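You operate a simulated robot arm through the tools that you are given. There is no shell and no other tool.

Carry out the task below with a simulated robot arm. There is one attempt and no reset: what you move stays moved.

TASK
Put the red adapter and both loose sockets back in their cups, clear the meter's old reading.
Fine: zero button once; yellow socket in the small cup, red socket in the large cup, adapter in the free cup of its stand; the green driver's air stays off.
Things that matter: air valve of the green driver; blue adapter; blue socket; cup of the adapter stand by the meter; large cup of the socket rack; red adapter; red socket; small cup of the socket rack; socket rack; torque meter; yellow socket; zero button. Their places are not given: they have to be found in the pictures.

It is judged by the outcome, as a careful person would: the job done as asked, and still so three seconds after it is handed in. It fails if anything else is knocked over, pushed out of place, dropped, spilled or broken.

THE ROBOT
A 6-joint arm with a two-finger gripper, fixed in place. Base frame: the origin is on the floor under the middle of its stand, x ahead of it, y to its left, z up; the work surface is at about z = 0.8. Units: m, degrees, N and s.
It reaches about 1.572 m from its shoulder. Its first joint turns from -166.0 to 166.0 degrees. Payload 2.45 kg.
Tool frame: the origin (TCP) lies between the finger pads and is the grasp point; the fingertips stand 0.02 m ahead of it; z points along the fingers, y is the line along which they close. The gripper opens to 0.14 m; its body begins 0.168 m behind the TCP.
Orientation is that of the tool frame in the base frame, as [roll, pitch, yaw] about the fixed x, y, z axes, in that order (R = Rz(yaw) Ry(pitch) Rx(roll)). With the fingers straight down and closing along the base's y, the tool's x points along the base's -x, its y along +y and its z along -z.

THE INTERFACE
- The arm moves only by the tool apply_moves. Its argument "series" is a list of rows, each an object (a shift or turn left out is 0, a gripper value left out holds the last) with "delta_pos": the shift along the base's x, y, z in units of 250 mm (1.0 is 250 mm), a list of three; "rot": the turn, a rotation vector about the base's x, y, z in units of 60 degrees (1.0 is 60 degrees), a list of three; "jaw": the opening, from 0 (shut) to 1 (fully open). In form: [{"delta_pos": [tx, ty, tz], "rot": [ax, ay, az], "jaw": jaw}, ...]. A call has 1 to 20 rows; each row is the pose to reach, as a shift and turn from the pose commanded when the call began. A call with a number of a shift or a turn outside -1 to 1 is refused whole. Each row takes 0.2 s and may step no farther than 0.05 m and 8.6 degrees from the row before; otherwise, or with a gripper value out of range, the whole call is refused. A pose out of reach is approached as far as the arm can. The call stops where the force on the tool passes 40 N (or 10 N more than at its start, if that is more) or the arm is blocked; 0.2 s more then pass. Each finger travels about 0.045 m/s and halts on what it meets, pressing with about 41 N; the grip force reading is that of the motor and also rises with nothing between the fingers. The clock runs only during rows and for 0.2 s after the last one: add rows that repeat a pose to give the fingers time. The reply holds the time, the measured pose of the TCP, the force on the tool along the base axes, the opening and the grip force, in the units named above and with some noise, with the torque about the TCP (base axes, N m) and any sound that the robot's microphone picked up, and new pictures: "show" is both (left out), scene, wrist or none.
- Cameras (640 x 400 px; columns grow to the right, rows downward): "scene" is fixed at [0.0498, 0.5011, 1.5587]; the picture's right is [-0.30, -0.96, 0.00], its down [-0.50, 0.15, -0.85] and it looks along [0.82, -0.25, -0.52] (base axes); focal length 363 px, centre (320, 200). "wrist" rides on the gripper at [0.078, 0.011, -0.209] in the tool frame; the picture's right is [-0.14, 0.99, 0.00], its down [-0.92, -0.13, -0.37] and it looks along [-0.37, -0.05, 0.93] (tool axes); focal length 280 px, centre (320, 200).
- pixel_to_xyz(camera, pixels): for up to 12 pixels [column, row] of the newest picture of that camera ("zoom" is the newest enlarged one), the place [x, y, z] in the base frame of the surface seen there, good to about 0.003 m. It takes no simulated time.
- close_up(camera, box): a new picture of the part [left, top, right, bottom] of that camera's present view, enlarged. It takes no simulated time.
- close_job(): hands the job in; it is judged then, once.

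Open the gripper and draw the arm clear of the work before you hand the job in, unless the task says otherwise.

The tools are called as name(argument=value, ...) on one line, values as JSON. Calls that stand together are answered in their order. apply_moves: Moves the arm, as the interface text tells. Its arguments: {"type":"object","properties":{"series":{"type":"array","items":{"type":"object","properties":{"delta_pos":{"type":"array","items":{"type":"number"}},"rot":{"type":"array","items":{"type":"number"}},"jaw":{"type":"number"}}}},"show":{"type":"string","enum":["both","scene","wrist","none"]}},"required":["series"]} The other tools are called the same way: pixel_to_xyz (camera, pixels) gives the place of the surface under pixels of a picture; close_up (camera, box) takes an enlarged picture of a part of a camera's view; close_job () hands the job in.

At the start:

```text
t: 0.0
ee_pos: [0.7499, 0.3266, 1.1772]
orientation: [180.0, 0.0, 179.9]
ft_force: [0.9, 0.6, 0.3]
torque: [-0.02, -0.02, 0.01]
grip_width: 0.14
grip_force: 0.1
```

scene: 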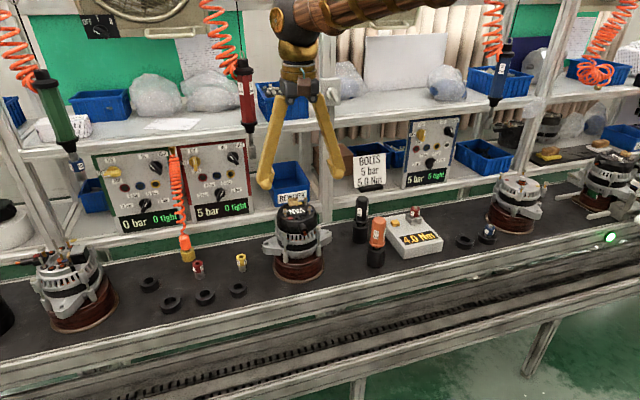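
wrist: 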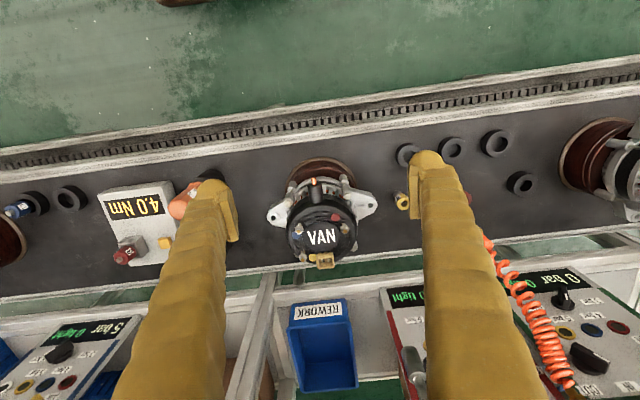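

I start by looking closely at the bench: sockets near (195,268) and (240,262), and the meter near (415,235).

close_up(camera="scene", box=[120, 220, 280, 320])

close_up(camera="scene", box=[340, 180, 540, 305])

close_up(camera="scene", box=[0, 60, 260, 260])

```text
4.00 times, centred on (200, 270) of scene
```

zoom: 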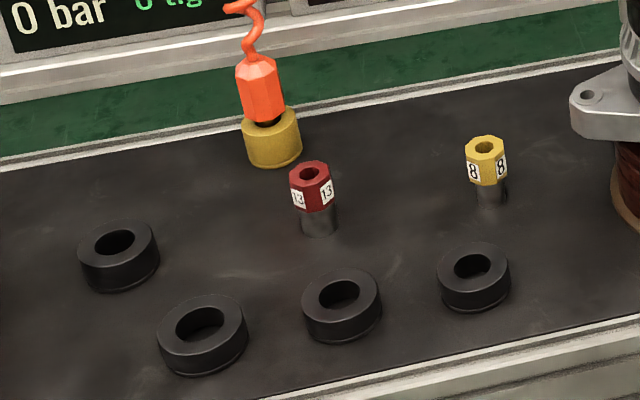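

```text
3.20 times, centred on (440, 242) of scene
```

zoom: 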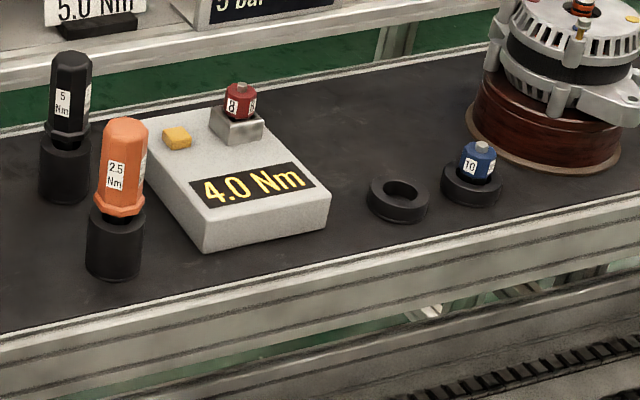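

```text
2.00 times, centred on (130, 160) of scene
```

zoom: 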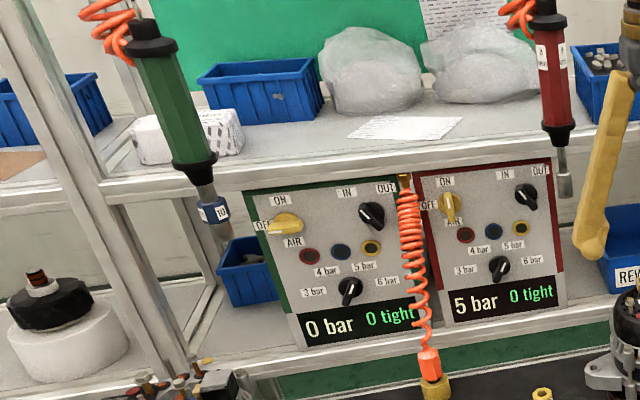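

Four dark cups are at the left, near (150,285), (171,303), (205,297) and (238,289). I'll zoom in on them and measure their sizes.

close_up(camera="scene", box=[130, 250, 258, 330])

close_up(camera="wrist", box=[380, 120, 560, 232])

close_up(camera="wrist", box=[0, 150, 240, 300])

```text
5.00 times, centred on (194, 290) of scene
```

zoom: 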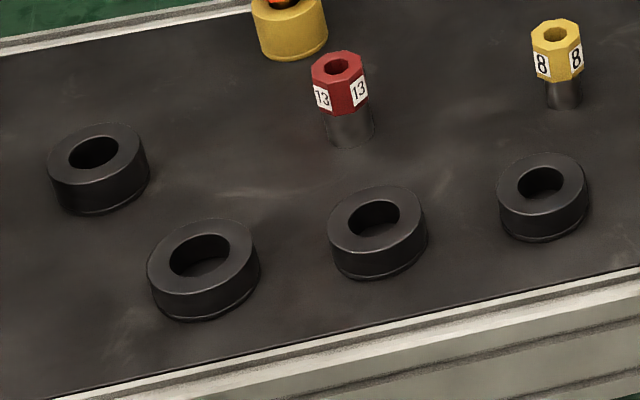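

```text
3.56 times, centred on (470, 176) of wrist
```

zoom: 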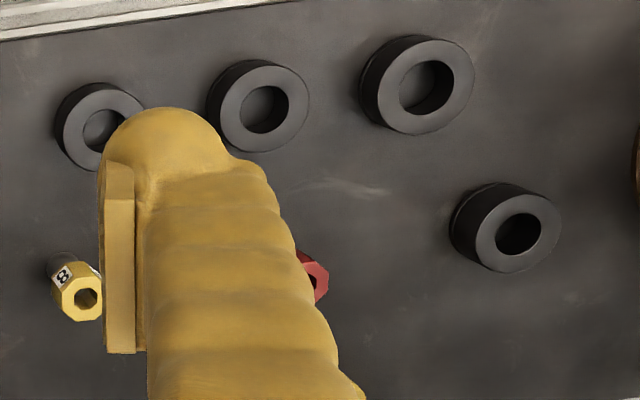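

```text
2.67 times, centred on (120, 225) of wrist
```

zoom: 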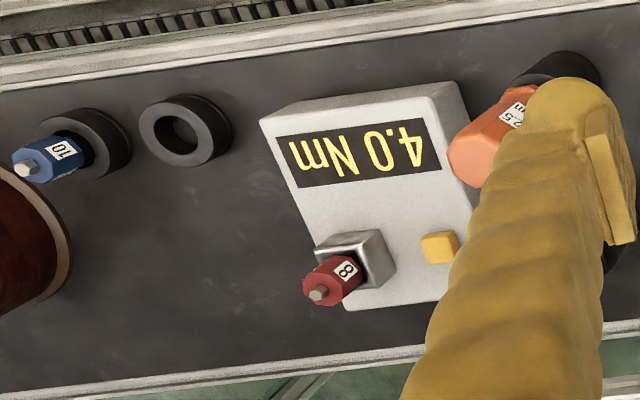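

The rack's three cups stand in a row: small on the right, middle in the centre, large on the left at about (171,302). A separate fourth cup is at (150,285). I'll get 3D points for the cups and sockets.

pixel_to_xyz(camera="scene", pixels=[[161.6, 302.4], [178.2, 300.2], [172.4, 307.6], [168.6, 295.6], [170.6, 303.0], [197.6, 296.4], [213.4, 295.0], [207.0, 301.4], [231.6, 288.0], [246.0, 286.6], [240.0, 292.6], [237.0, 282.0]])

pixel_to_xyz(camera="scene", pixels=[[141.5, 282.5], [158, 281], [150.5, 287.5], [193.5, 265], [201.5, 265], [197.5, 267], [237.5, 258], [245, 257.5], [241, 259.5], [198, 278], [243, 270], [220, 310]])

pixel_to_xyz(camera="scene", pixels=[[395.5, 223], [415, 207.5], [414.5, 220], [456.5, 239], [472, 240.5], [465, 246], [463, 235], [464.5, 241], [489, 226], [410, 205], [408, 218], [421, 222]])

```text
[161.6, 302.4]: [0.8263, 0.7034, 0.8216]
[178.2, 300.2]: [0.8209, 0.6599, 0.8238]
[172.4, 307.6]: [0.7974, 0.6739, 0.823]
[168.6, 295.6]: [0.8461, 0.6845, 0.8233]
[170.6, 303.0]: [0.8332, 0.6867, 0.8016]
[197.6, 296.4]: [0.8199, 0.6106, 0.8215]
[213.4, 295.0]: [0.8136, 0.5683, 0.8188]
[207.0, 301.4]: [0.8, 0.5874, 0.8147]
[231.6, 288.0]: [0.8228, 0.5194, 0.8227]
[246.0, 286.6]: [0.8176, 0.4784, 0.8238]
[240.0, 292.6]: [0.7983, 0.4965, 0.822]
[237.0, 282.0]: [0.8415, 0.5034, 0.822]
```

```text
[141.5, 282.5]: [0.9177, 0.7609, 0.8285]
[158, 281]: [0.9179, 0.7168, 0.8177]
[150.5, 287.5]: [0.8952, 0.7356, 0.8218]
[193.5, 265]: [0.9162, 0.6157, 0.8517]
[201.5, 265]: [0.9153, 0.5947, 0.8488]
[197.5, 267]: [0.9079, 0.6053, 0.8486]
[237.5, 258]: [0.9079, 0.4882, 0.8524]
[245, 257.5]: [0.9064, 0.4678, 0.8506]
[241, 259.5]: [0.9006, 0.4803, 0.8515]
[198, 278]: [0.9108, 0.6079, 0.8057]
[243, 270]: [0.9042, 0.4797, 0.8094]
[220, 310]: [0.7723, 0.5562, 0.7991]
```

```text
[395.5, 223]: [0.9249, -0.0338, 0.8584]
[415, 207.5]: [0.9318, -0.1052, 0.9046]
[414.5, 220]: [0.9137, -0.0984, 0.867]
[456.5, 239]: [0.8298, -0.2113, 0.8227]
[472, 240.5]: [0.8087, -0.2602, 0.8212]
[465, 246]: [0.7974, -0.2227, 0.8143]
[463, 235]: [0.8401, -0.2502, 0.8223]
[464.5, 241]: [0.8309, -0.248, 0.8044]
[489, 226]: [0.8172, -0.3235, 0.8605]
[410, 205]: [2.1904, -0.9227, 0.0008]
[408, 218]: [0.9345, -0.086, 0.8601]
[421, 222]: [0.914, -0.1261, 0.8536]
```

The rack row lies along x≈0.82, with cups at y≈0.50, 0.59 and 0.68. The sockets are near (0.91,0.605) and (0.905,0.48). Next I'll find the hanging drivers, the coil and the alternators so I can plan clear paths.

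pixel_to_xyz(camera="scene", pixels=[[244, 75], [248, 145], [58, 120], [75, 160], [178, 190], [184, 245], [188, 258], [293, 212], [375, 232], [361, 212], [505, 65], [74, 270]])

pixel_to_xyz(camera="scene", pixels=[[275, 245], [328, 235], [220, 200], [290, 195], [300, 145], [430, 180], [376, 222], [363, 200], [515, 190], [430, 175], [213, 30], [490, 40]])

```text
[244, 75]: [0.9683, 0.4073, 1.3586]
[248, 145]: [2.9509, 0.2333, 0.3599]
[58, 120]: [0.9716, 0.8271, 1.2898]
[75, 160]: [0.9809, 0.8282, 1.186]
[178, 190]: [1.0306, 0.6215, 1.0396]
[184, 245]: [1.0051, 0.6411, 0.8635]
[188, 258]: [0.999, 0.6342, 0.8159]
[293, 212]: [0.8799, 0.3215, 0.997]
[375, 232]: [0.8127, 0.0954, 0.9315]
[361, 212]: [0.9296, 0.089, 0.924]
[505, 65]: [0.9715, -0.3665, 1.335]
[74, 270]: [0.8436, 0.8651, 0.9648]
```

```text
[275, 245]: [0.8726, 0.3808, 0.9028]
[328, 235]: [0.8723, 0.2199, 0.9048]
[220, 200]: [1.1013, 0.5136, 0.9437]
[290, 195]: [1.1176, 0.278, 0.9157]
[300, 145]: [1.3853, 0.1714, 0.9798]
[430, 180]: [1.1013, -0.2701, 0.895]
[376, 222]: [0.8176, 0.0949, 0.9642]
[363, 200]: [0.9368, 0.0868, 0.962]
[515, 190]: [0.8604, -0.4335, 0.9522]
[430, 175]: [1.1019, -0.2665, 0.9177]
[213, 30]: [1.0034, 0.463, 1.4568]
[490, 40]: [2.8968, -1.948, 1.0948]
```

The red driver hangs at about (0.97,0.41) with its tip near z≈1.15, close to the yellow socket, so I'll keep the wrist back from it. First I move left and a bit lower over the sockets with the fingers open, to look with the wrist camera.

apply_moves(series=[{"delta_pos": [0, 0.17, -0.08]}, {"delta_pos": [0, 0.34, -0.16]}, {"delta_pos": [0, 0.51, -0.24]}, {"delta_pos": [0, 0.68, -0.32]}, {"delta_pos": [0, 0.85, -0.4]}, {"delta_pos": [0, 0.85, -0.4]}], show="both")

```text
t: 1.4
ee_pos: [0.749, 0.5393, 1.0778]
orientation: [179.9, 0.1, -180.0]
ft_force: [-0.8, 0.6, 0.5]
torque: [0.02, 0.02, 0.04]
grip_width: 0.1399
grip_force: 0.1
```

scene: 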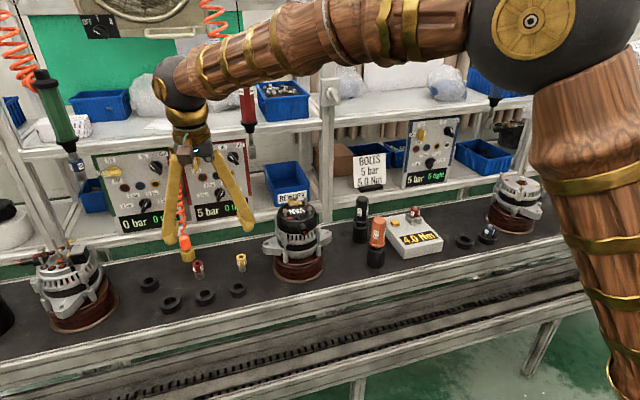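
wrist: 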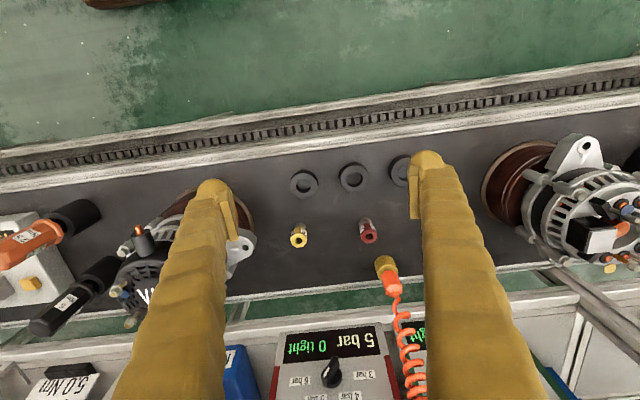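

The wrist picture shows the yellow socket at (299,235), the red socket at (368,232) and the cups at (303,184), (354,178) and (400,170). I'll check where the forearm sits relative to the red driver and measure the sockets and cups more precisely.

pixel_to_xyz(camera="scene", pixels=[[178, 80], [190, 118], [200, 140], [250, 50], [330, 35], [400, 25], [248, 110], [188, 150], [212, 148], [250, 128]])

close_up(camera="wrist", box=[270, 140, 430, 240])

```text
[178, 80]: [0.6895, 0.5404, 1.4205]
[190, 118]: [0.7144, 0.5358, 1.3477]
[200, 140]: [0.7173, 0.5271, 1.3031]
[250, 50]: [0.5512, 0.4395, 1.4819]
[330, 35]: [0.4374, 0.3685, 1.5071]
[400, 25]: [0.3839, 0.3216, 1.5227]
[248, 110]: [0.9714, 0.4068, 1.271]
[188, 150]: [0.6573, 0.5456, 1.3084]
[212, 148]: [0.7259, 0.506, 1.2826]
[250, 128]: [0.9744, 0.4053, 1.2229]
```

```text
4.00 times, centred on (350, 190) of wrist
```

zoom: 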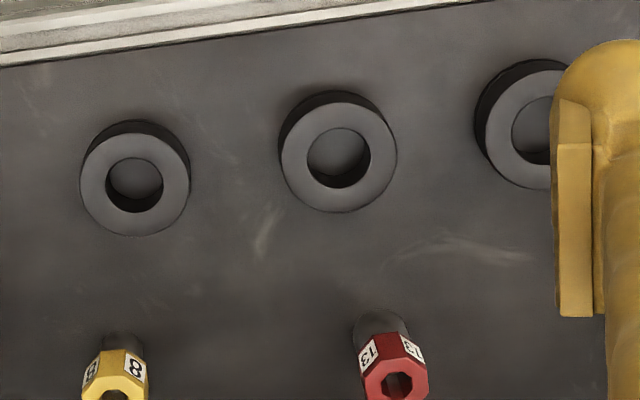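

I'll read rim points from this enlarged wrist picture to get the cup centres and hole sizes.

pixel_to_xyz(camera="zoom", pixels=[[90, 184], [180, 184], [135, 146], [135, 226], [135, 175], [290, 157], [388, 157], [338, 115], [338, 202], [338, 145], [498, 130], [530, 180]])

pixel_to_xyz(camera="zoom", pixels=[[116, 350], [90, 390], [140, 390], [118, 372], [122, 340], [382, 340], [396, 372], [368, 384], [422, 384], [380, 322], [385, 352], [545, 70]])

close_up(camera="wrist", box=[270, 200, 430, 300])

```text
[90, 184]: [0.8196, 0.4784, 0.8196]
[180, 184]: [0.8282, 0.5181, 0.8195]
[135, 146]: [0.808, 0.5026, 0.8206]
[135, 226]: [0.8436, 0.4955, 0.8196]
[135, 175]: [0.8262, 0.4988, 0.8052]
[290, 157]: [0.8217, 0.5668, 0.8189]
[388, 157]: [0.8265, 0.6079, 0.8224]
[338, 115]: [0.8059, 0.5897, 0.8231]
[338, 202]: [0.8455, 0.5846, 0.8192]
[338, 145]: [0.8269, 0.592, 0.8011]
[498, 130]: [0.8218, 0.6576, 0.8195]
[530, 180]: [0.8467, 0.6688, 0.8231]
```

```text
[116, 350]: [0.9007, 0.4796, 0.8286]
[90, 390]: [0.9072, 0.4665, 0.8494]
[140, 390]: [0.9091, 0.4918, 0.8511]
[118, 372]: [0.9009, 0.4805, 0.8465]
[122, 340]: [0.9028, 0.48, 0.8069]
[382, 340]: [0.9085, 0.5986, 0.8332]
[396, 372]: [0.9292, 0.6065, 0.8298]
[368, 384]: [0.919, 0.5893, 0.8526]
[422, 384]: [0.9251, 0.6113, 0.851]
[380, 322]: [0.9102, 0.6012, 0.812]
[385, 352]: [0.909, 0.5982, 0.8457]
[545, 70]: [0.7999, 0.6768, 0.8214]
```

```text
4.00 times, centred on (350, 250) of wrist
```

zoom: 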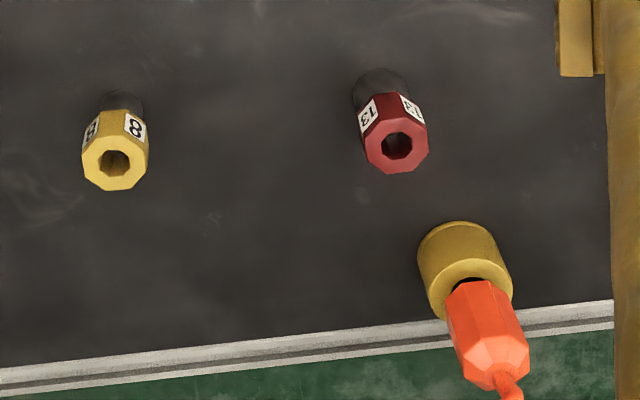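

I'll query the top faces of the two sockets in this newest zoom: the yellow top around (115,163) and the red top around (397,146).

pixel_to_xyz(camera="zoom", pixels=[[90, 164], [141, 164], [115, 183], [115, 142], [115, 163], [373, 147], [422, 147], [397, 168], [397, 126], [397, 146], [123, 97], [378, 75]])

pixel_to_xyz(camera="zoom", pixels=[[465, 265], [438, 275], [490, 270], [490, 340], [495, 370], [200, 200], [300, 100]])

```text
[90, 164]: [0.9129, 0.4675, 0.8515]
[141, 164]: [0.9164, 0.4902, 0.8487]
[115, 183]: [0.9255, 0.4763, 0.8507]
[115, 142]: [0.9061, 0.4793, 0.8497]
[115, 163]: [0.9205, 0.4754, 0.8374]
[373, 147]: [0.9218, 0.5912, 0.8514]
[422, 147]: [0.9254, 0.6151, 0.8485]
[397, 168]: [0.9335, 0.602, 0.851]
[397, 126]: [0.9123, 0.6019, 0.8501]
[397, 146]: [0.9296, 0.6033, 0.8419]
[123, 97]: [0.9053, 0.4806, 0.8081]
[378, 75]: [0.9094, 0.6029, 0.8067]
```

```text
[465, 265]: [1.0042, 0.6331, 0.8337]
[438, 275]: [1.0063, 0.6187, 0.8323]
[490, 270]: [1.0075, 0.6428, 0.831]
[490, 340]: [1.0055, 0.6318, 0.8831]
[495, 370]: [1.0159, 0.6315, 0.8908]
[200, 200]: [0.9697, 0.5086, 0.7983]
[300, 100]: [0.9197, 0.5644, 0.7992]
```

The red socket top is at about (0.923,0.602,0.850) and the yellow one at about (0.915,0.478,0.850). I'll tilt the gripper 20° so its body leans back from the hanging driver and coil, narrow the fingers and move above the red socket.

apply_moves(series=[{"delta_pos": [0.1, 0.05, -0.06], "rot": [0, -0.111, 0], "jaw": 0.5}, {"delta_pos": [0.22, 0.1, -0.14], "rot": [0, -0.222, 0]}, {"delta_pos": [0.36, 0.15, -0.22], "rot": [0, -0.333, 0]}, {"delta_pos": [0.48, 0.2, -0.32], "rot": [0, -0.333, 0]}, {"delta_pos": [0.6, 0.25, -0.42], "rot": [0, -0.333, 0]}, {"delta_pos": [0.68, 0.252, -0.48], "rot": [0, -0.333, 0]}, {"delta_pos": [0.68, 0.252, -0.48], "rot": [0, -0.333, 0]}], show="both")

```text
t: 3.0
ee_pos: [0.9208, 0.6016, 0.9586]
orientation: [179.9, 20.1, 180.0]
ft_force: [-0.3, -0.4, 0.2]
torque: [-0.02, -0.02, -0.03]
grip_width: 0.0702
grip_force: 0.0
```

scene: 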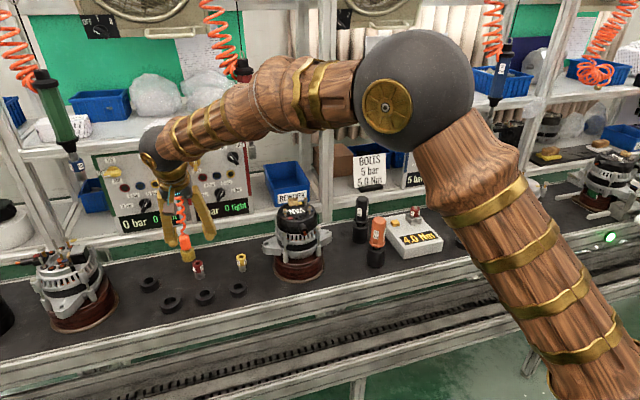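
wrist: 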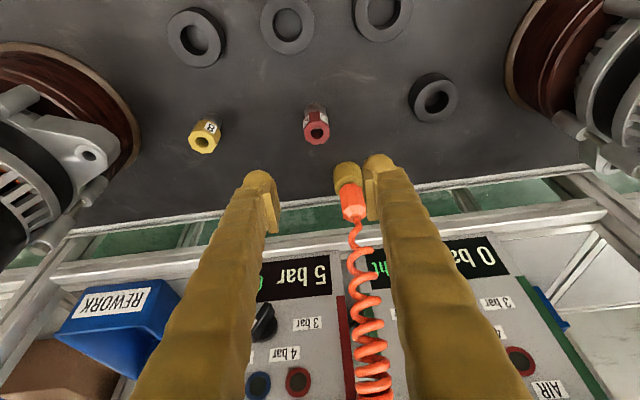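

The red socket shows at (317,130) between the fingers. I'll zoom in there to refine its position before going down.

close_up(camera="wrist", box=[270, 90, 366, 150])

close_up(camera="wrist", box=[160, 0, 480, 200])

```text
6.67 times, centred on (318, 120) of wrist
```

zoom: 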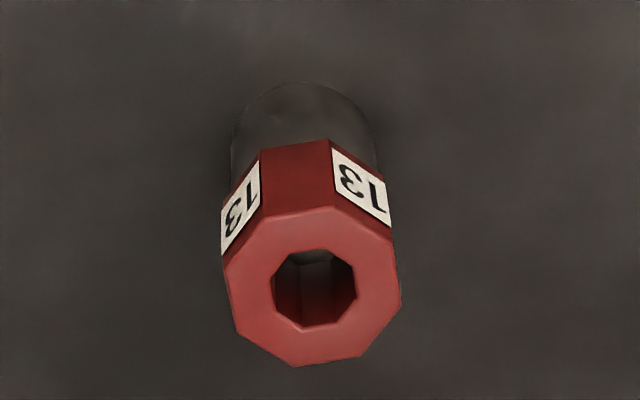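

```text
2.00 times, centred on (320, 100) of wrist
```

zoom: 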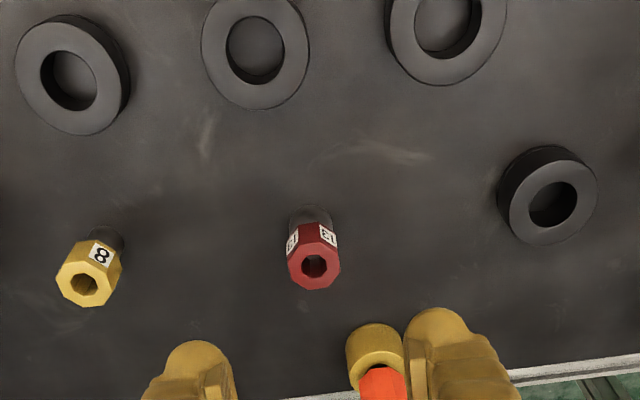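

I'll read points on the red top face, the yellow top face, and the rims of all the cups in this picture.

pixel_to_xyz(camera="wrist", pixels=[[307.5, 133.5], [326.7, 133.5], [315.7, 124.3], [318, 141.9], [306.5, 112], [325.5, 112], [193, 139.5], [213, 139.5], [203, 133], [203, 147]])

pixel_to_xyz(camera="wrist", pixels=[[174, 38], [215, 40], [196, 18], [193, 60], [267, 26], [308, 26], [288, 5], [288, 47], [362, 10], [402, 10], [385, 34], [382, 20]])

```text
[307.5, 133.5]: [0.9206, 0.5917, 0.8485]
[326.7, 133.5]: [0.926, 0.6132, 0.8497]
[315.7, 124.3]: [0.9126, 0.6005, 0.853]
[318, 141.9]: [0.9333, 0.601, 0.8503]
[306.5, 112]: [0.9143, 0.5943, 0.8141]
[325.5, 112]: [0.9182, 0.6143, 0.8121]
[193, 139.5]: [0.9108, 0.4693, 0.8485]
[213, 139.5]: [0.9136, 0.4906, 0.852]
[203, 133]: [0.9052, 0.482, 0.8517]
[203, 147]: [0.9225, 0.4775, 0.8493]
```

```text
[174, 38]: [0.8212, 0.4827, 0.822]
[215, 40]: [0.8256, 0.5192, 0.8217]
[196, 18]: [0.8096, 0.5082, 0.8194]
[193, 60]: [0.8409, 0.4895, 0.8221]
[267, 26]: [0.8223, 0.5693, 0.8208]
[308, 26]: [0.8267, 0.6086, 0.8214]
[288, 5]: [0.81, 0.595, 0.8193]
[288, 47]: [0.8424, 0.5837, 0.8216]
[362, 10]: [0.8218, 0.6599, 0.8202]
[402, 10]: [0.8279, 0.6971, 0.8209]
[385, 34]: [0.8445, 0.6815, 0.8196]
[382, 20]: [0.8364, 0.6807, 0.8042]
```

The red socket's centre is at (0.923,0.602) and the cups lie at x≈0.824 with y≈0.50, 0.59 and 0.68. I'll go straight down around the red socket and take a look before closing.

apply_moves(series=[{"delta_pos": [0.006, 0, -0.15]}, {"delta_pos": [0.012, 0, -0.3]}, {"delta_pos": [0.012, 0, -0.4]}, {"delta_pos": [0.012, 0, -0.436]}, {"delta_pos": [0.012, 0, -0.436]}], show="both")

```text
t: 4.2
ee_pos: [0.9226, 0.6007, 0.8494]
orientation: [-179.9, 20.1, -180.0]
ft_force: [-0.1, -1.0, -0.6]
torque: [0.01, 0.0, -0.01]
grip_width: 0.0699
grip_force: 0.1
```

scene: 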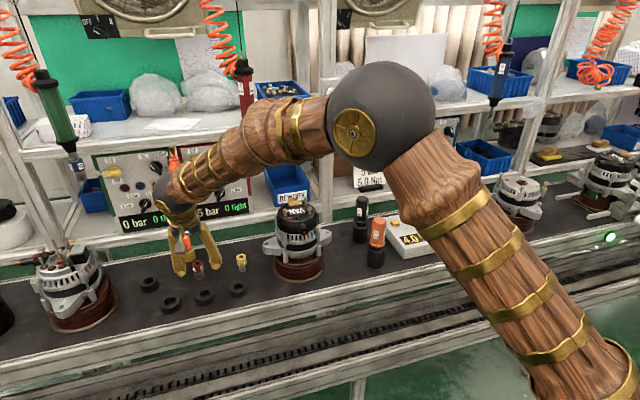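
wrist: 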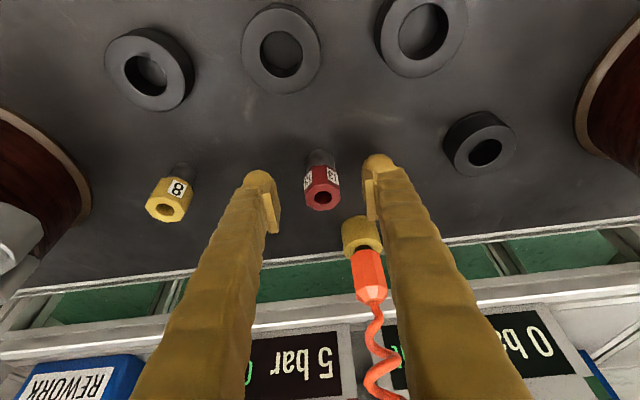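

The red socket sits centred between the fingertips at (321,188). I'll close on it now and hold.

apply_moves(series=[{"jaw": 0.3}, {"jaw": 0.15}, {"jaw": 0.1}, {"jaw": 0.1}, {"jaw": 0.1}, {"jaw": 0.1}], show="both")

```text
t: 5.6
ee_pos: [0.9236, 0.6011, 0.8495]
orientation: [-179.9, 20.1, -179.9]
ft_force: [-0.7, 0.2, -0.1]
torque: [0.01, -0.05, -0.01]
grip_width: 0.0263
grip_force: 40.9
```

scene: 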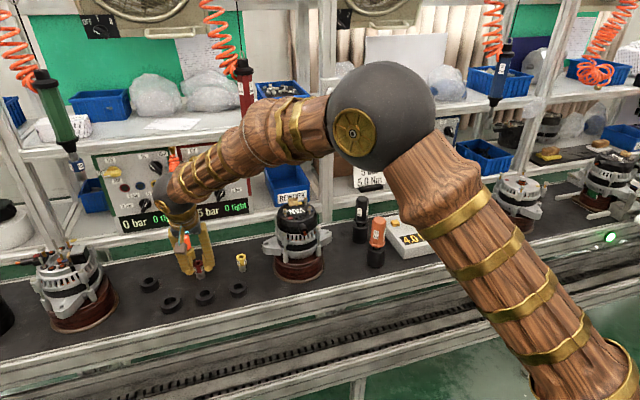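
wrist: 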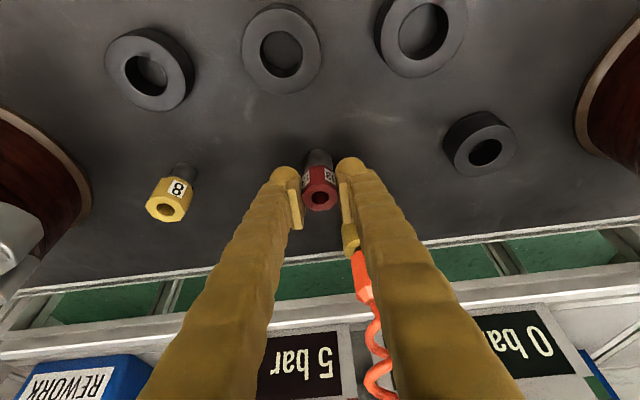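

The socket is gripped: width 0.026 with a grip force of 41 N. I'll lift it straight up about 0.08 m and check it.

apply_moves(series=[{"delta_pos": [0, 0, 0.05]}, {"delta_pos": [0, 0, 0.18]}, {"delta_pos": [0, 0, 0.32]}, {"delta_pos": [0, 0, 0.32]}], show="wrist")

close_up(camera="wrist", box=[250, 130, 394, 220])

```text
t: 6.6
ee_pos: [0.9237, 0.6015, 0.9282]
orientation: [-180.0, 20.1, -180.0]
ft_force: [-0.6, 0.1, 0.5]
torque: [-0.02, 0.01, -0.02]
grip_width: 0.0141
grip_force: 0.0
```

wrist: 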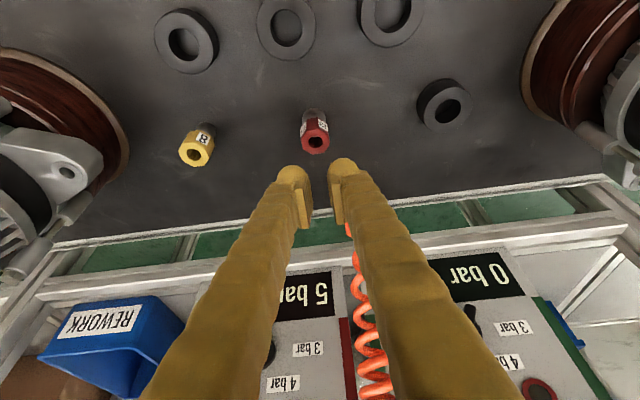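

```text
4.44 times, centred on (322, 175) of wrist
```

zoom: 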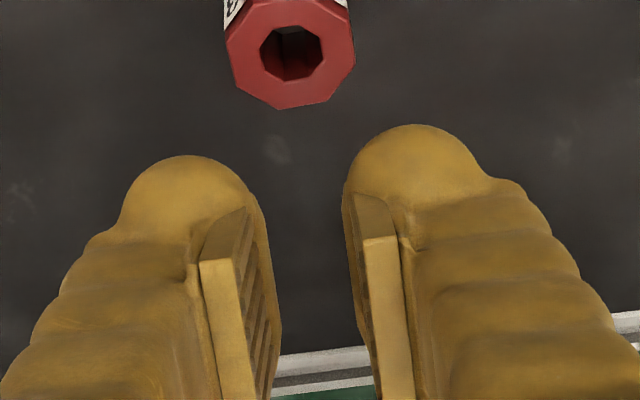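

The fingers came up empty: width 0.014, and the socket is still standing at (314,135). The grip was too high on the hex. I'll measure where the socket and its top are now.

close_up(camera="wrist", box=[266, 95, 362, 155])

pixel_to_xyz(camera="wrist", pixels=[[304.5, 141], [326, 141], [314, 131], [316, 151], [303, 122], [323, 120], [314, 122], [313, 110], [324, 108], [304, 114]])

```text
6.67 times, centred on (314, 125) of wrist
```

zoom: 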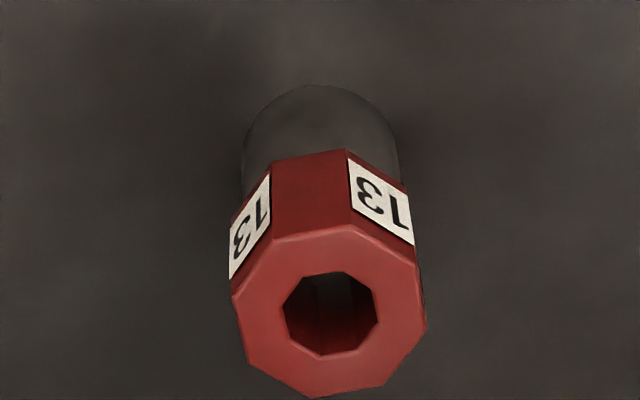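

```text
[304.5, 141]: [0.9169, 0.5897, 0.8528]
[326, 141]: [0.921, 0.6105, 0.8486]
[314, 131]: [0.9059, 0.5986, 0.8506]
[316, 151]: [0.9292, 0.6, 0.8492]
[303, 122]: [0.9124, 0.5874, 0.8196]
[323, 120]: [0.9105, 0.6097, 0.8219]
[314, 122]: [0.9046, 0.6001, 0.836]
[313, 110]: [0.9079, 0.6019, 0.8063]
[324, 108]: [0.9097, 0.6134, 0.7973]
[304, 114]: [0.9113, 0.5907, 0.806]
```

The socket shifted about 4 mm to (0.9185,0.600) and is still upright. I'll reopen and go about 11 mm deeper so the pads cover the whole hex. Then I'll close fully and test with a small lift.

apply_moves(series=[{"jaw": 0.45}, {"jaw": 0.45}, {"delta_pos": [-0.018, -0.008, 0], "jaw": 0.45}, {"delta_pos": [-0.018, -0.008, -0.1]}, {"delta_pos": [-0.018, -0.008, -0.2]}, {"delta_pos": [-0.018, -0.008, -0.3]}, {"delta_pos": [-0.018, -0.008, -0.361]}, {"delta_pos": [-0.018, -0.008, -0.361]}], show="both")

close_up(camera="wrist", box=[240, 130, 400, 230])

```text
t: 8.4
ee_pos: [0.9188, 0.5999, 0.8397]
orientation: [-179.9, 20.1, 180.0]
ft_force: [0.2, 0.3, 0.0]
torque: [0.0, 0.02, 0.0]
grip_width: 0.063
grip_force: 0.0
```

scene: 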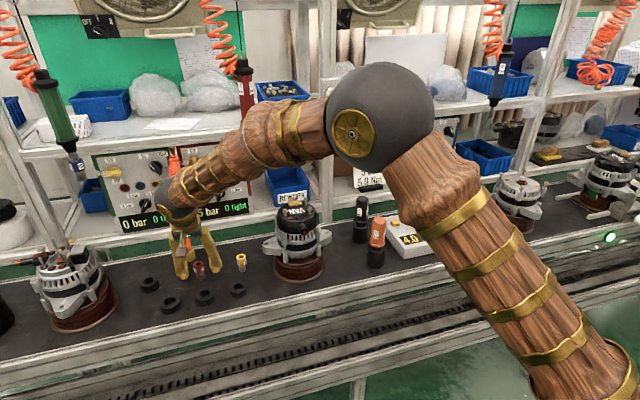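
wrist: 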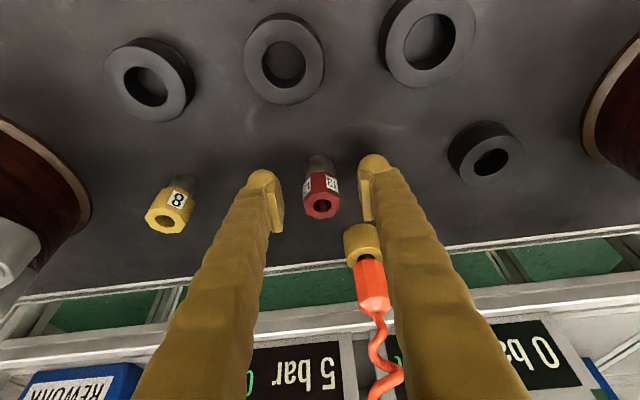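

```text
4.00 times, centred on (320, 180) of wrist
```

zoom: 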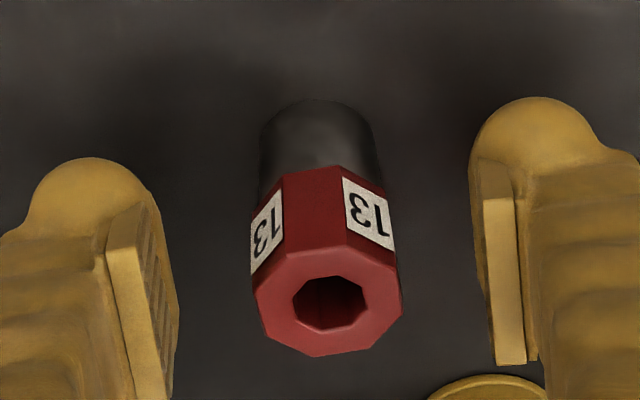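

The fingertips now straddle the lower part of the hex. I'll close fully and then lift just 10 mm to test the hold.

apply_moves(series=[{"jaw": 0.25}, {"jaw": 0.1}, {"jaw": 0.0}, {"jaw": 0.0}, {"jaw": 0.0}, {"jaw": 0.0}, {"delta_pos": [0, 0, 0.01]}, {"delta_pos": [0, 0, 0.02]}, {"delta_pos": [0, 0, 0.03]}, {"delta_pos": [0, 0, 0.04]}, {"delta_pos": [0, 0, 0.04]}], show="wrist")

close_up(camera="wrist", box=[240, 130, 400, 230])

```text
t: 10.8
ee_pos: [0.9186, 0.6001, 0.849]
orientation: [-180.0, 20.0, -180.0]
ft_force: [-0.6, 0.0, -0.9]
torque: [0.01, -0.02, 0.01]
grip_width: 0.0262
grip_force: 41.0
```

wrist: 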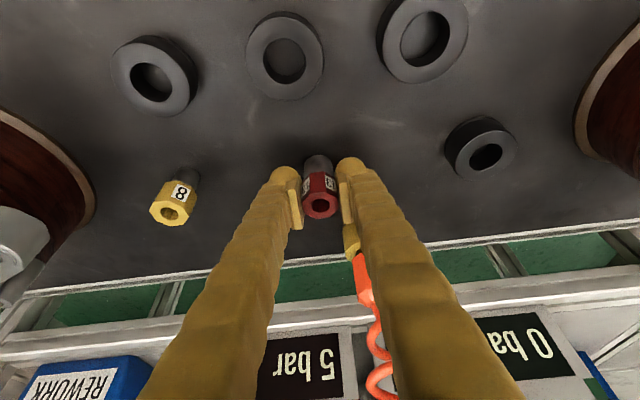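

```text
4.00 times, centred on (320, 180) of wrist
```

zoom: 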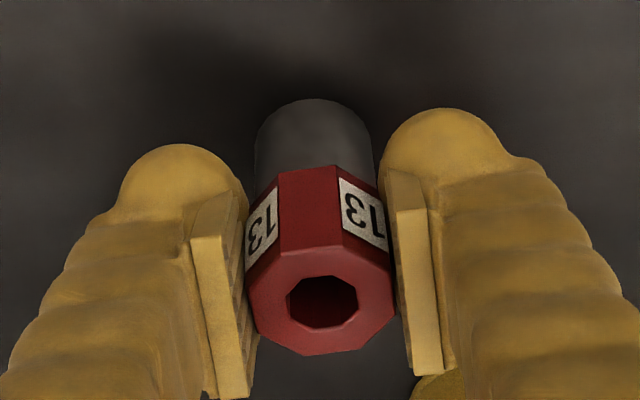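

The socket kept its place relative to the fingers while they rose 10 mm, so the grip holds. I'll continue the lift slowly to about z=0.90 and check again.

apply_moves(series=[{"delta_pos": [0, 0, 0.03]}, {"delta_pos": [0, 0, 0.07]}, {"delta_pos": [0, 0, 0.12]}, {"delta_pos": [0, 0, 0.17]}, {"delta_pos": [0, 0, 0.21]}, {"delta_pos": [0, 0, 0.21]}], show="both")

close_up(camera="wrist", box=[240, 130, 400, 230])

```text
t: 12.2
ee_pos: [0.9181, 0.6007, 0.9018]
orientation: [179.9, 20.1, -180.0]
ft_force: [-0.2, 0.1, -1.2]
torque: [-0.01, -0.01, 0.0]
grip_width: 0.0264
grip_force: 40.8
```

scene: 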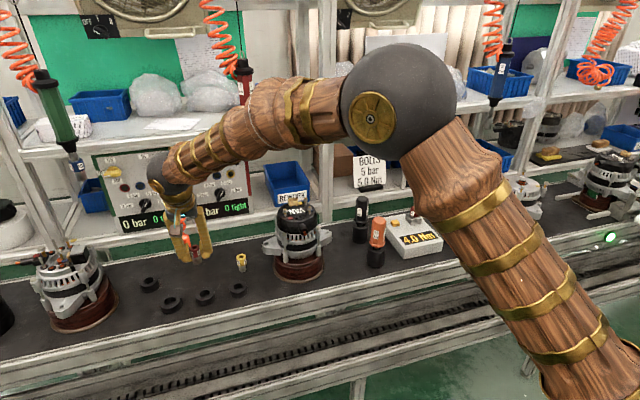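
wrist: 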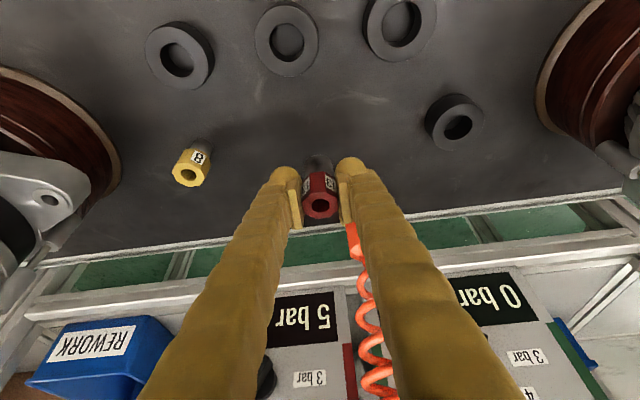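

```text
4.00 times, centred on (320, 180) of wrist
```

zoom: 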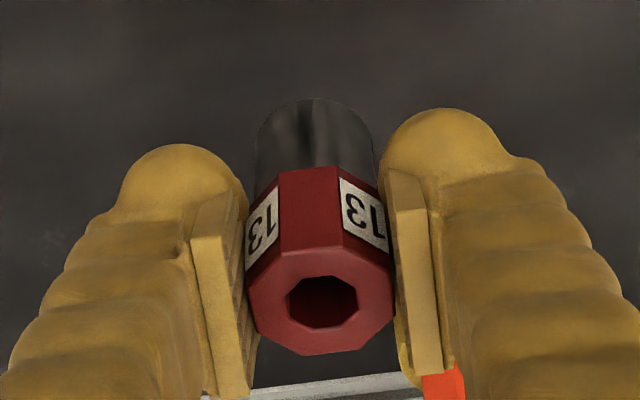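

The red socket is held firmly. Before carrying it over, I'll measure the large cup at about (399,25) again from this view.

close_up(camera="wrist", box=[340, 0, 468, 80])

```text
5.00 times, centred on (404, 40) of wrist
```

zoom: 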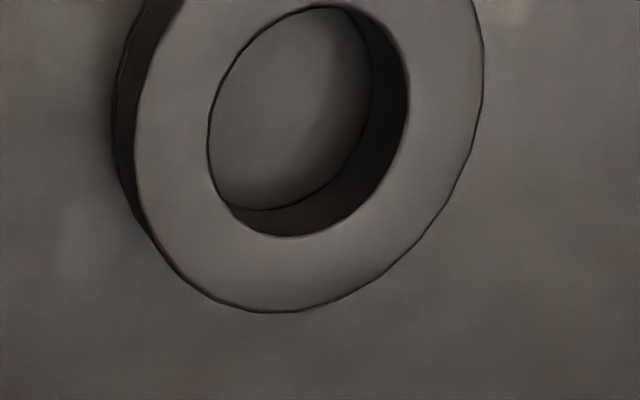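

The hole ellipse is centred near (308,121) in this zoom. I'll sample rim points symmetric around it and some floor points.

pixel_to_xyz(camera="zoom", pixels=[[180, 150], [436, 92], [268, 270], [150, 160], [466, 82], [260, 295], [198, 115], [420, 125], [280, 120], [300, 60], [270, 160], [350, 255]])

```text
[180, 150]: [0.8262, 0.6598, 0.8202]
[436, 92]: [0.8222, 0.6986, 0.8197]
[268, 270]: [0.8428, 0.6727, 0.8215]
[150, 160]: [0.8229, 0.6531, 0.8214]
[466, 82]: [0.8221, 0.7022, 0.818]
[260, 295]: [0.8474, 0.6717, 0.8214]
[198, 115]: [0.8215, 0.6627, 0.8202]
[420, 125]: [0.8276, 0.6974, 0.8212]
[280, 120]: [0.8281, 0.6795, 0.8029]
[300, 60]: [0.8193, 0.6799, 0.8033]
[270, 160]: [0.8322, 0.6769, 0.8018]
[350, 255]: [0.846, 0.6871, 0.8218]
```

Cup centre is about (0.824,0.679), rim 0.8205, floor 0.803. I'll carry the red socket across at this height (bottom around 0.862) to above the large cup.

apply_moves(series=[{"delta_pos": [-0.08, 0.066, 0]}, {"delta_pos": [-0.17, 0.142, 0]}, {"delta_pos": [-0.26, 0.218, 0]}, {"delta_pos": [-0.34, 0.284, 0]}, {"delta_pos": [-0.378, 0.316, 0]}, {"delta_pos": [-0.378, 0.316, 0]}, {"delta_pos": [-0.378, 0.316, -0.04]}, {"delta_pos": [-0.378, 0.316, -0.06]}], show="both")

close_up(camera="wrist", box=[240, 110, 400, 210])

close_up(camera="scene", box=[106, 230, 234, 310])

```text
t: 14.0
ee_pos: [0.8229, 0.678, 0.8856]
orientation: [-180.0, 20.1, 180.0]
ft_force: [-0.3, 0.1, -0.2]
torque: [0.03, -0.01, 0.02]
grip_width: 0.0259
grip_force: 41.1
```

scene: 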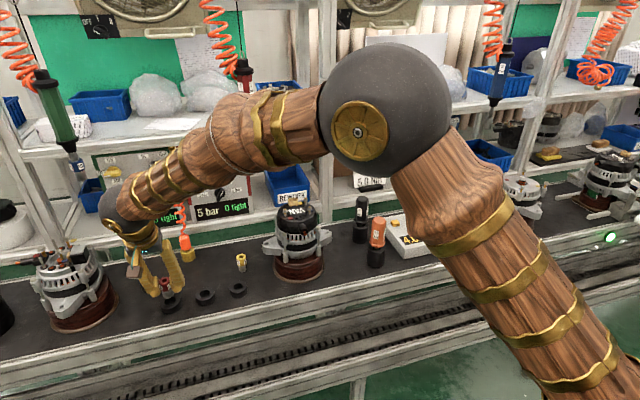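
wrist: 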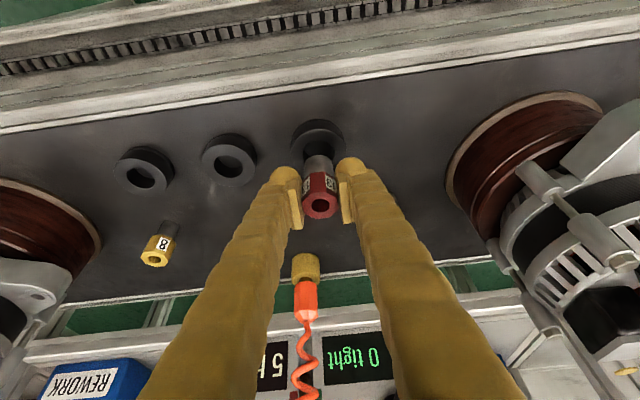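

```text
4.00 times, centred on (320, 160) of wrist
```

zoom: 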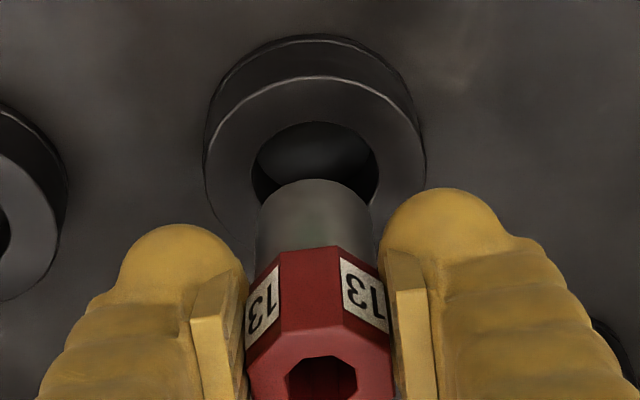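

```text
5.00 times, centred on (170, 270) of scene
```

zoom: 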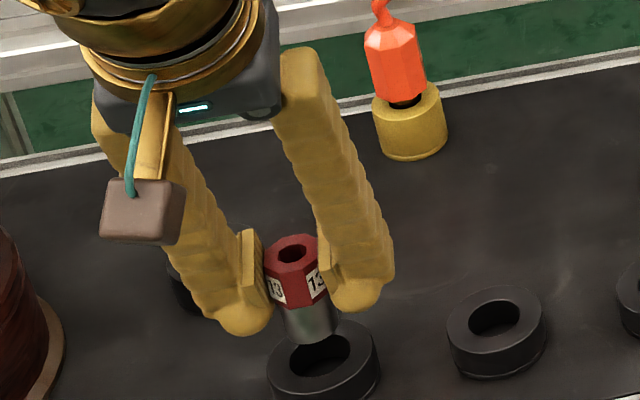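

The socket hangs right above the large cup. I'll measure socket and cup together in this scene zoom to check the alignment.

pixel_to_xyz(camera="zoom", pixels=[[269, 254], [315, 250], [294, 268], [290, 240], [292, 322], [334, 314], [312, 332], [276, 368], [370, 355], [335, 392], [300, 345], [363, 340]])

pixel_to_xyz(camera="wrist", pixels=[[305, 205], [336, 205], [320, 214], [320, 196], [320, 165], [306, 168], [331, 168], [297, 147], [340, 147], [320, 134], [320, 145], [309, 205]])

```text
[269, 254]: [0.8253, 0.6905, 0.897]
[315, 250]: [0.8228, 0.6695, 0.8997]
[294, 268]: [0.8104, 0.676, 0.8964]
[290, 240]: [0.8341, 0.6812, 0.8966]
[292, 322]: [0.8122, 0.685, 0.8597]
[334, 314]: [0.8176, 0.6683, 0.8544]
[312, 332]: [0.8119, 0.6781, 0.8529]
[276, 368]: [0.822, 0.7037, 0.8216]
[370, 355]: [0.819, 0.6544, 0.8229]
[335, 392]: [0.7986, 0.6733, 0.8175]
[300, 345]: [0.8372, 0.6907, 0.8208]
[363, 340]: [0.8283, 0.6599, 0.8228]
```

```text
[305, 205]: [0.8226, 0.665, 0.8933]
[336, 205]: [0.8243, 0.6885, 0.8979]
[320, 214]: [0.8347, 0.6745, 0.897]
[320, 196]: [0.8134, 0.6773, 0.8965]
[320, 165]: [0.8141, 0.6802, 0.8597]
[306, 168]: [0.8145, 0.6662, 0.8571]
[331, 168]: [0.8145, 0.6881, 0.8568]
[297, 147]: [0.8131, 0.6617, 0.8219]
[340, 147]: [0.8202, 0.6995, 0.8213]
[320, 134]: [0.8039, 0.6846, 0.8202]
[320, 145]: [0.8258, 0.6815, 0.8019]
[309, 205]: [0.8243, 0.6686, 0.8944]
```

Socket and cup centres agree within about 2 mm: (0.824,0.679) against (0.824,0.679). I'll lower it slowly into the cup, stopping about 2 mm above the floor, and watch the force.

apply_moves(series=[{"delta_pos": [0, 0, -0.04]}, {"delta_pos": [0, 0, -0.075]}, {"delta_pos": [0, 0, -0.105]}, {"delta_pos": [0, 0, -0.125]}, {"delta_pos": [0, 0, -0.14]}, {"delta_pos": [0, 0, -0.152]}, {"delta_pos": [0, 0, -0.152]}], show="both")

close_up(camera="scene", box=[106, 240, 234, 320])

close_up(camera="wrist", box=[240, 110, 400, 210])

```text
t: 15.6
ee_pos: [0.8231, 0.6783, 0.8454]
orientation: [-180.0, 20.1, -179.9]
ft_force: [-0.6, -0.3, -1.5]
torque: [0.0, 0.02, 0.0]
grip_width: 0.0264
grip_force: 40.3
```

scene: 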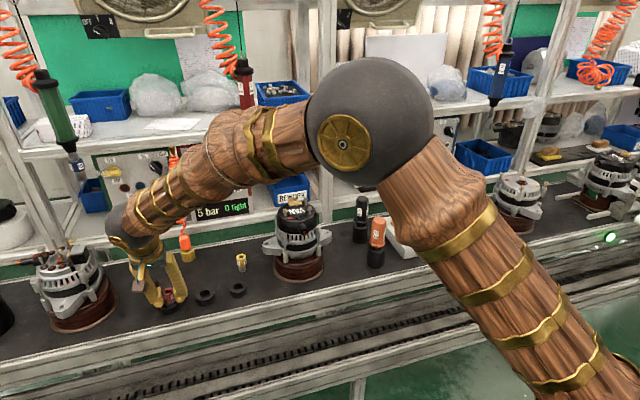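
wrist: 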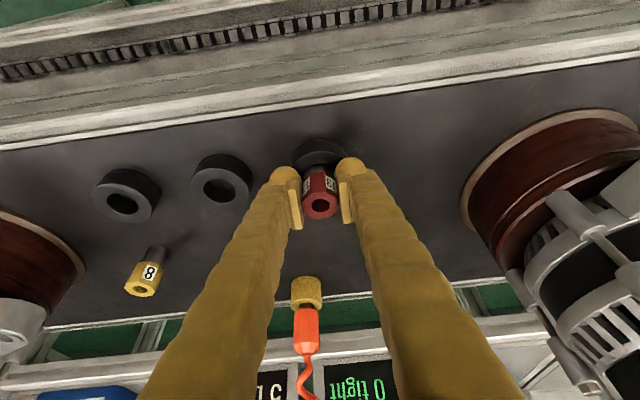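

```text
5.00 times, centred on (170, 280) of scene
```

zoom: 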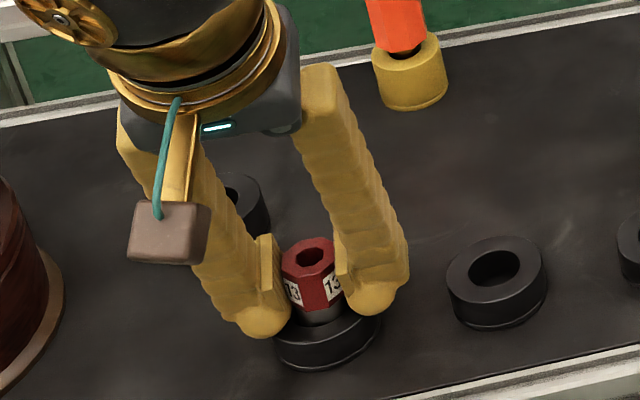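

```text
4.00 times, centred on (320, 160) of wrist
```

zoom: 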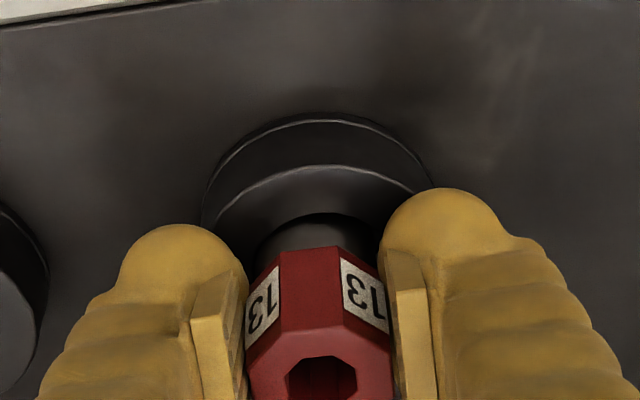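

The socket is inside the hole with no contact force so far. I'll lower another 3.5 mm, then release by opening only a little so the neighbouring middle cup isn't touched.

apply_moves(series=[{"delta_pos": [0, 0, -0.007]}, {"delta_pos": [0, 0, -0.014]}, {"delta_pos": [0, 0, -0.014]}], show="none")

```text
t: 16.4
ee_pos: [0.8232, 0.6775, 0.8458]
orientation: [180.0, 20.2, 179.9]
ft_force: [-9.1, -2.8, 23.5]
torque: [-0.05, 0.34, 0.04]
grip_width: 0.0262
grip_force: 41.0
```

Contact at z≈0.846 with 23 N upward: either the socket is on the floor or the fingertips are on the rim. I'll back off about 2.5 mm to relieve the force and look.

apply_moves(series=[{"delta_pos": [0, 0, 0.006]}, {"delta_pos": [0, 0, 0.01]}, {"delta_pos": [0, 0, 0.01]}], show="wrist")

close_up(camera="scene", box=[134, 270, 198, 310])

close_up(camera="wrist", box=[272, 130, 368, 190])

```text
t: 17.2
ee_pos: [0.825, 0.6779, 0.8444]
orientation: [-179.9, 20.1, -180.0]
ft_force: [1.0, 1.4, 2.4]
torque: [0.07, 0.04, -0.07]
grip_width: 0.0264
grip_force: 40.3
```

wrist: 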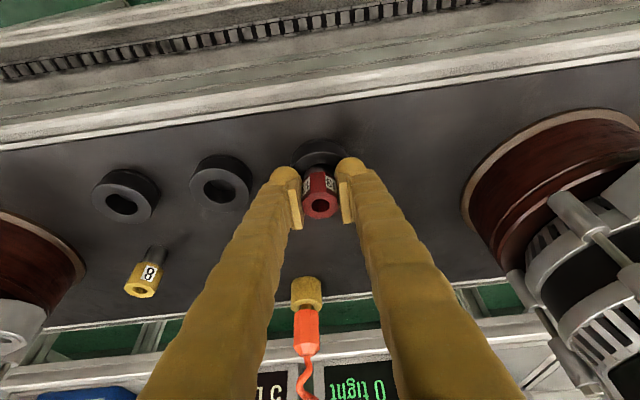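

```text
10.00 times, centred on (166, 290) of scene
```

zoom: 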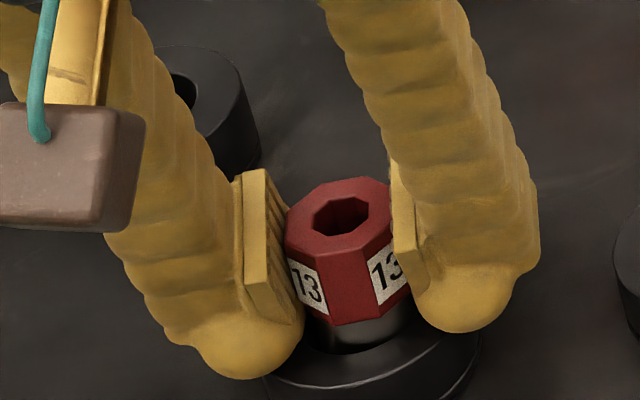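

```text
6.67 times, centred on (320, 160) of wrist
```

zoom: 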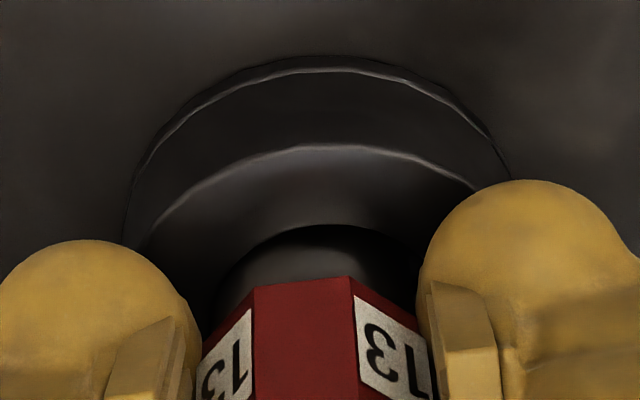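

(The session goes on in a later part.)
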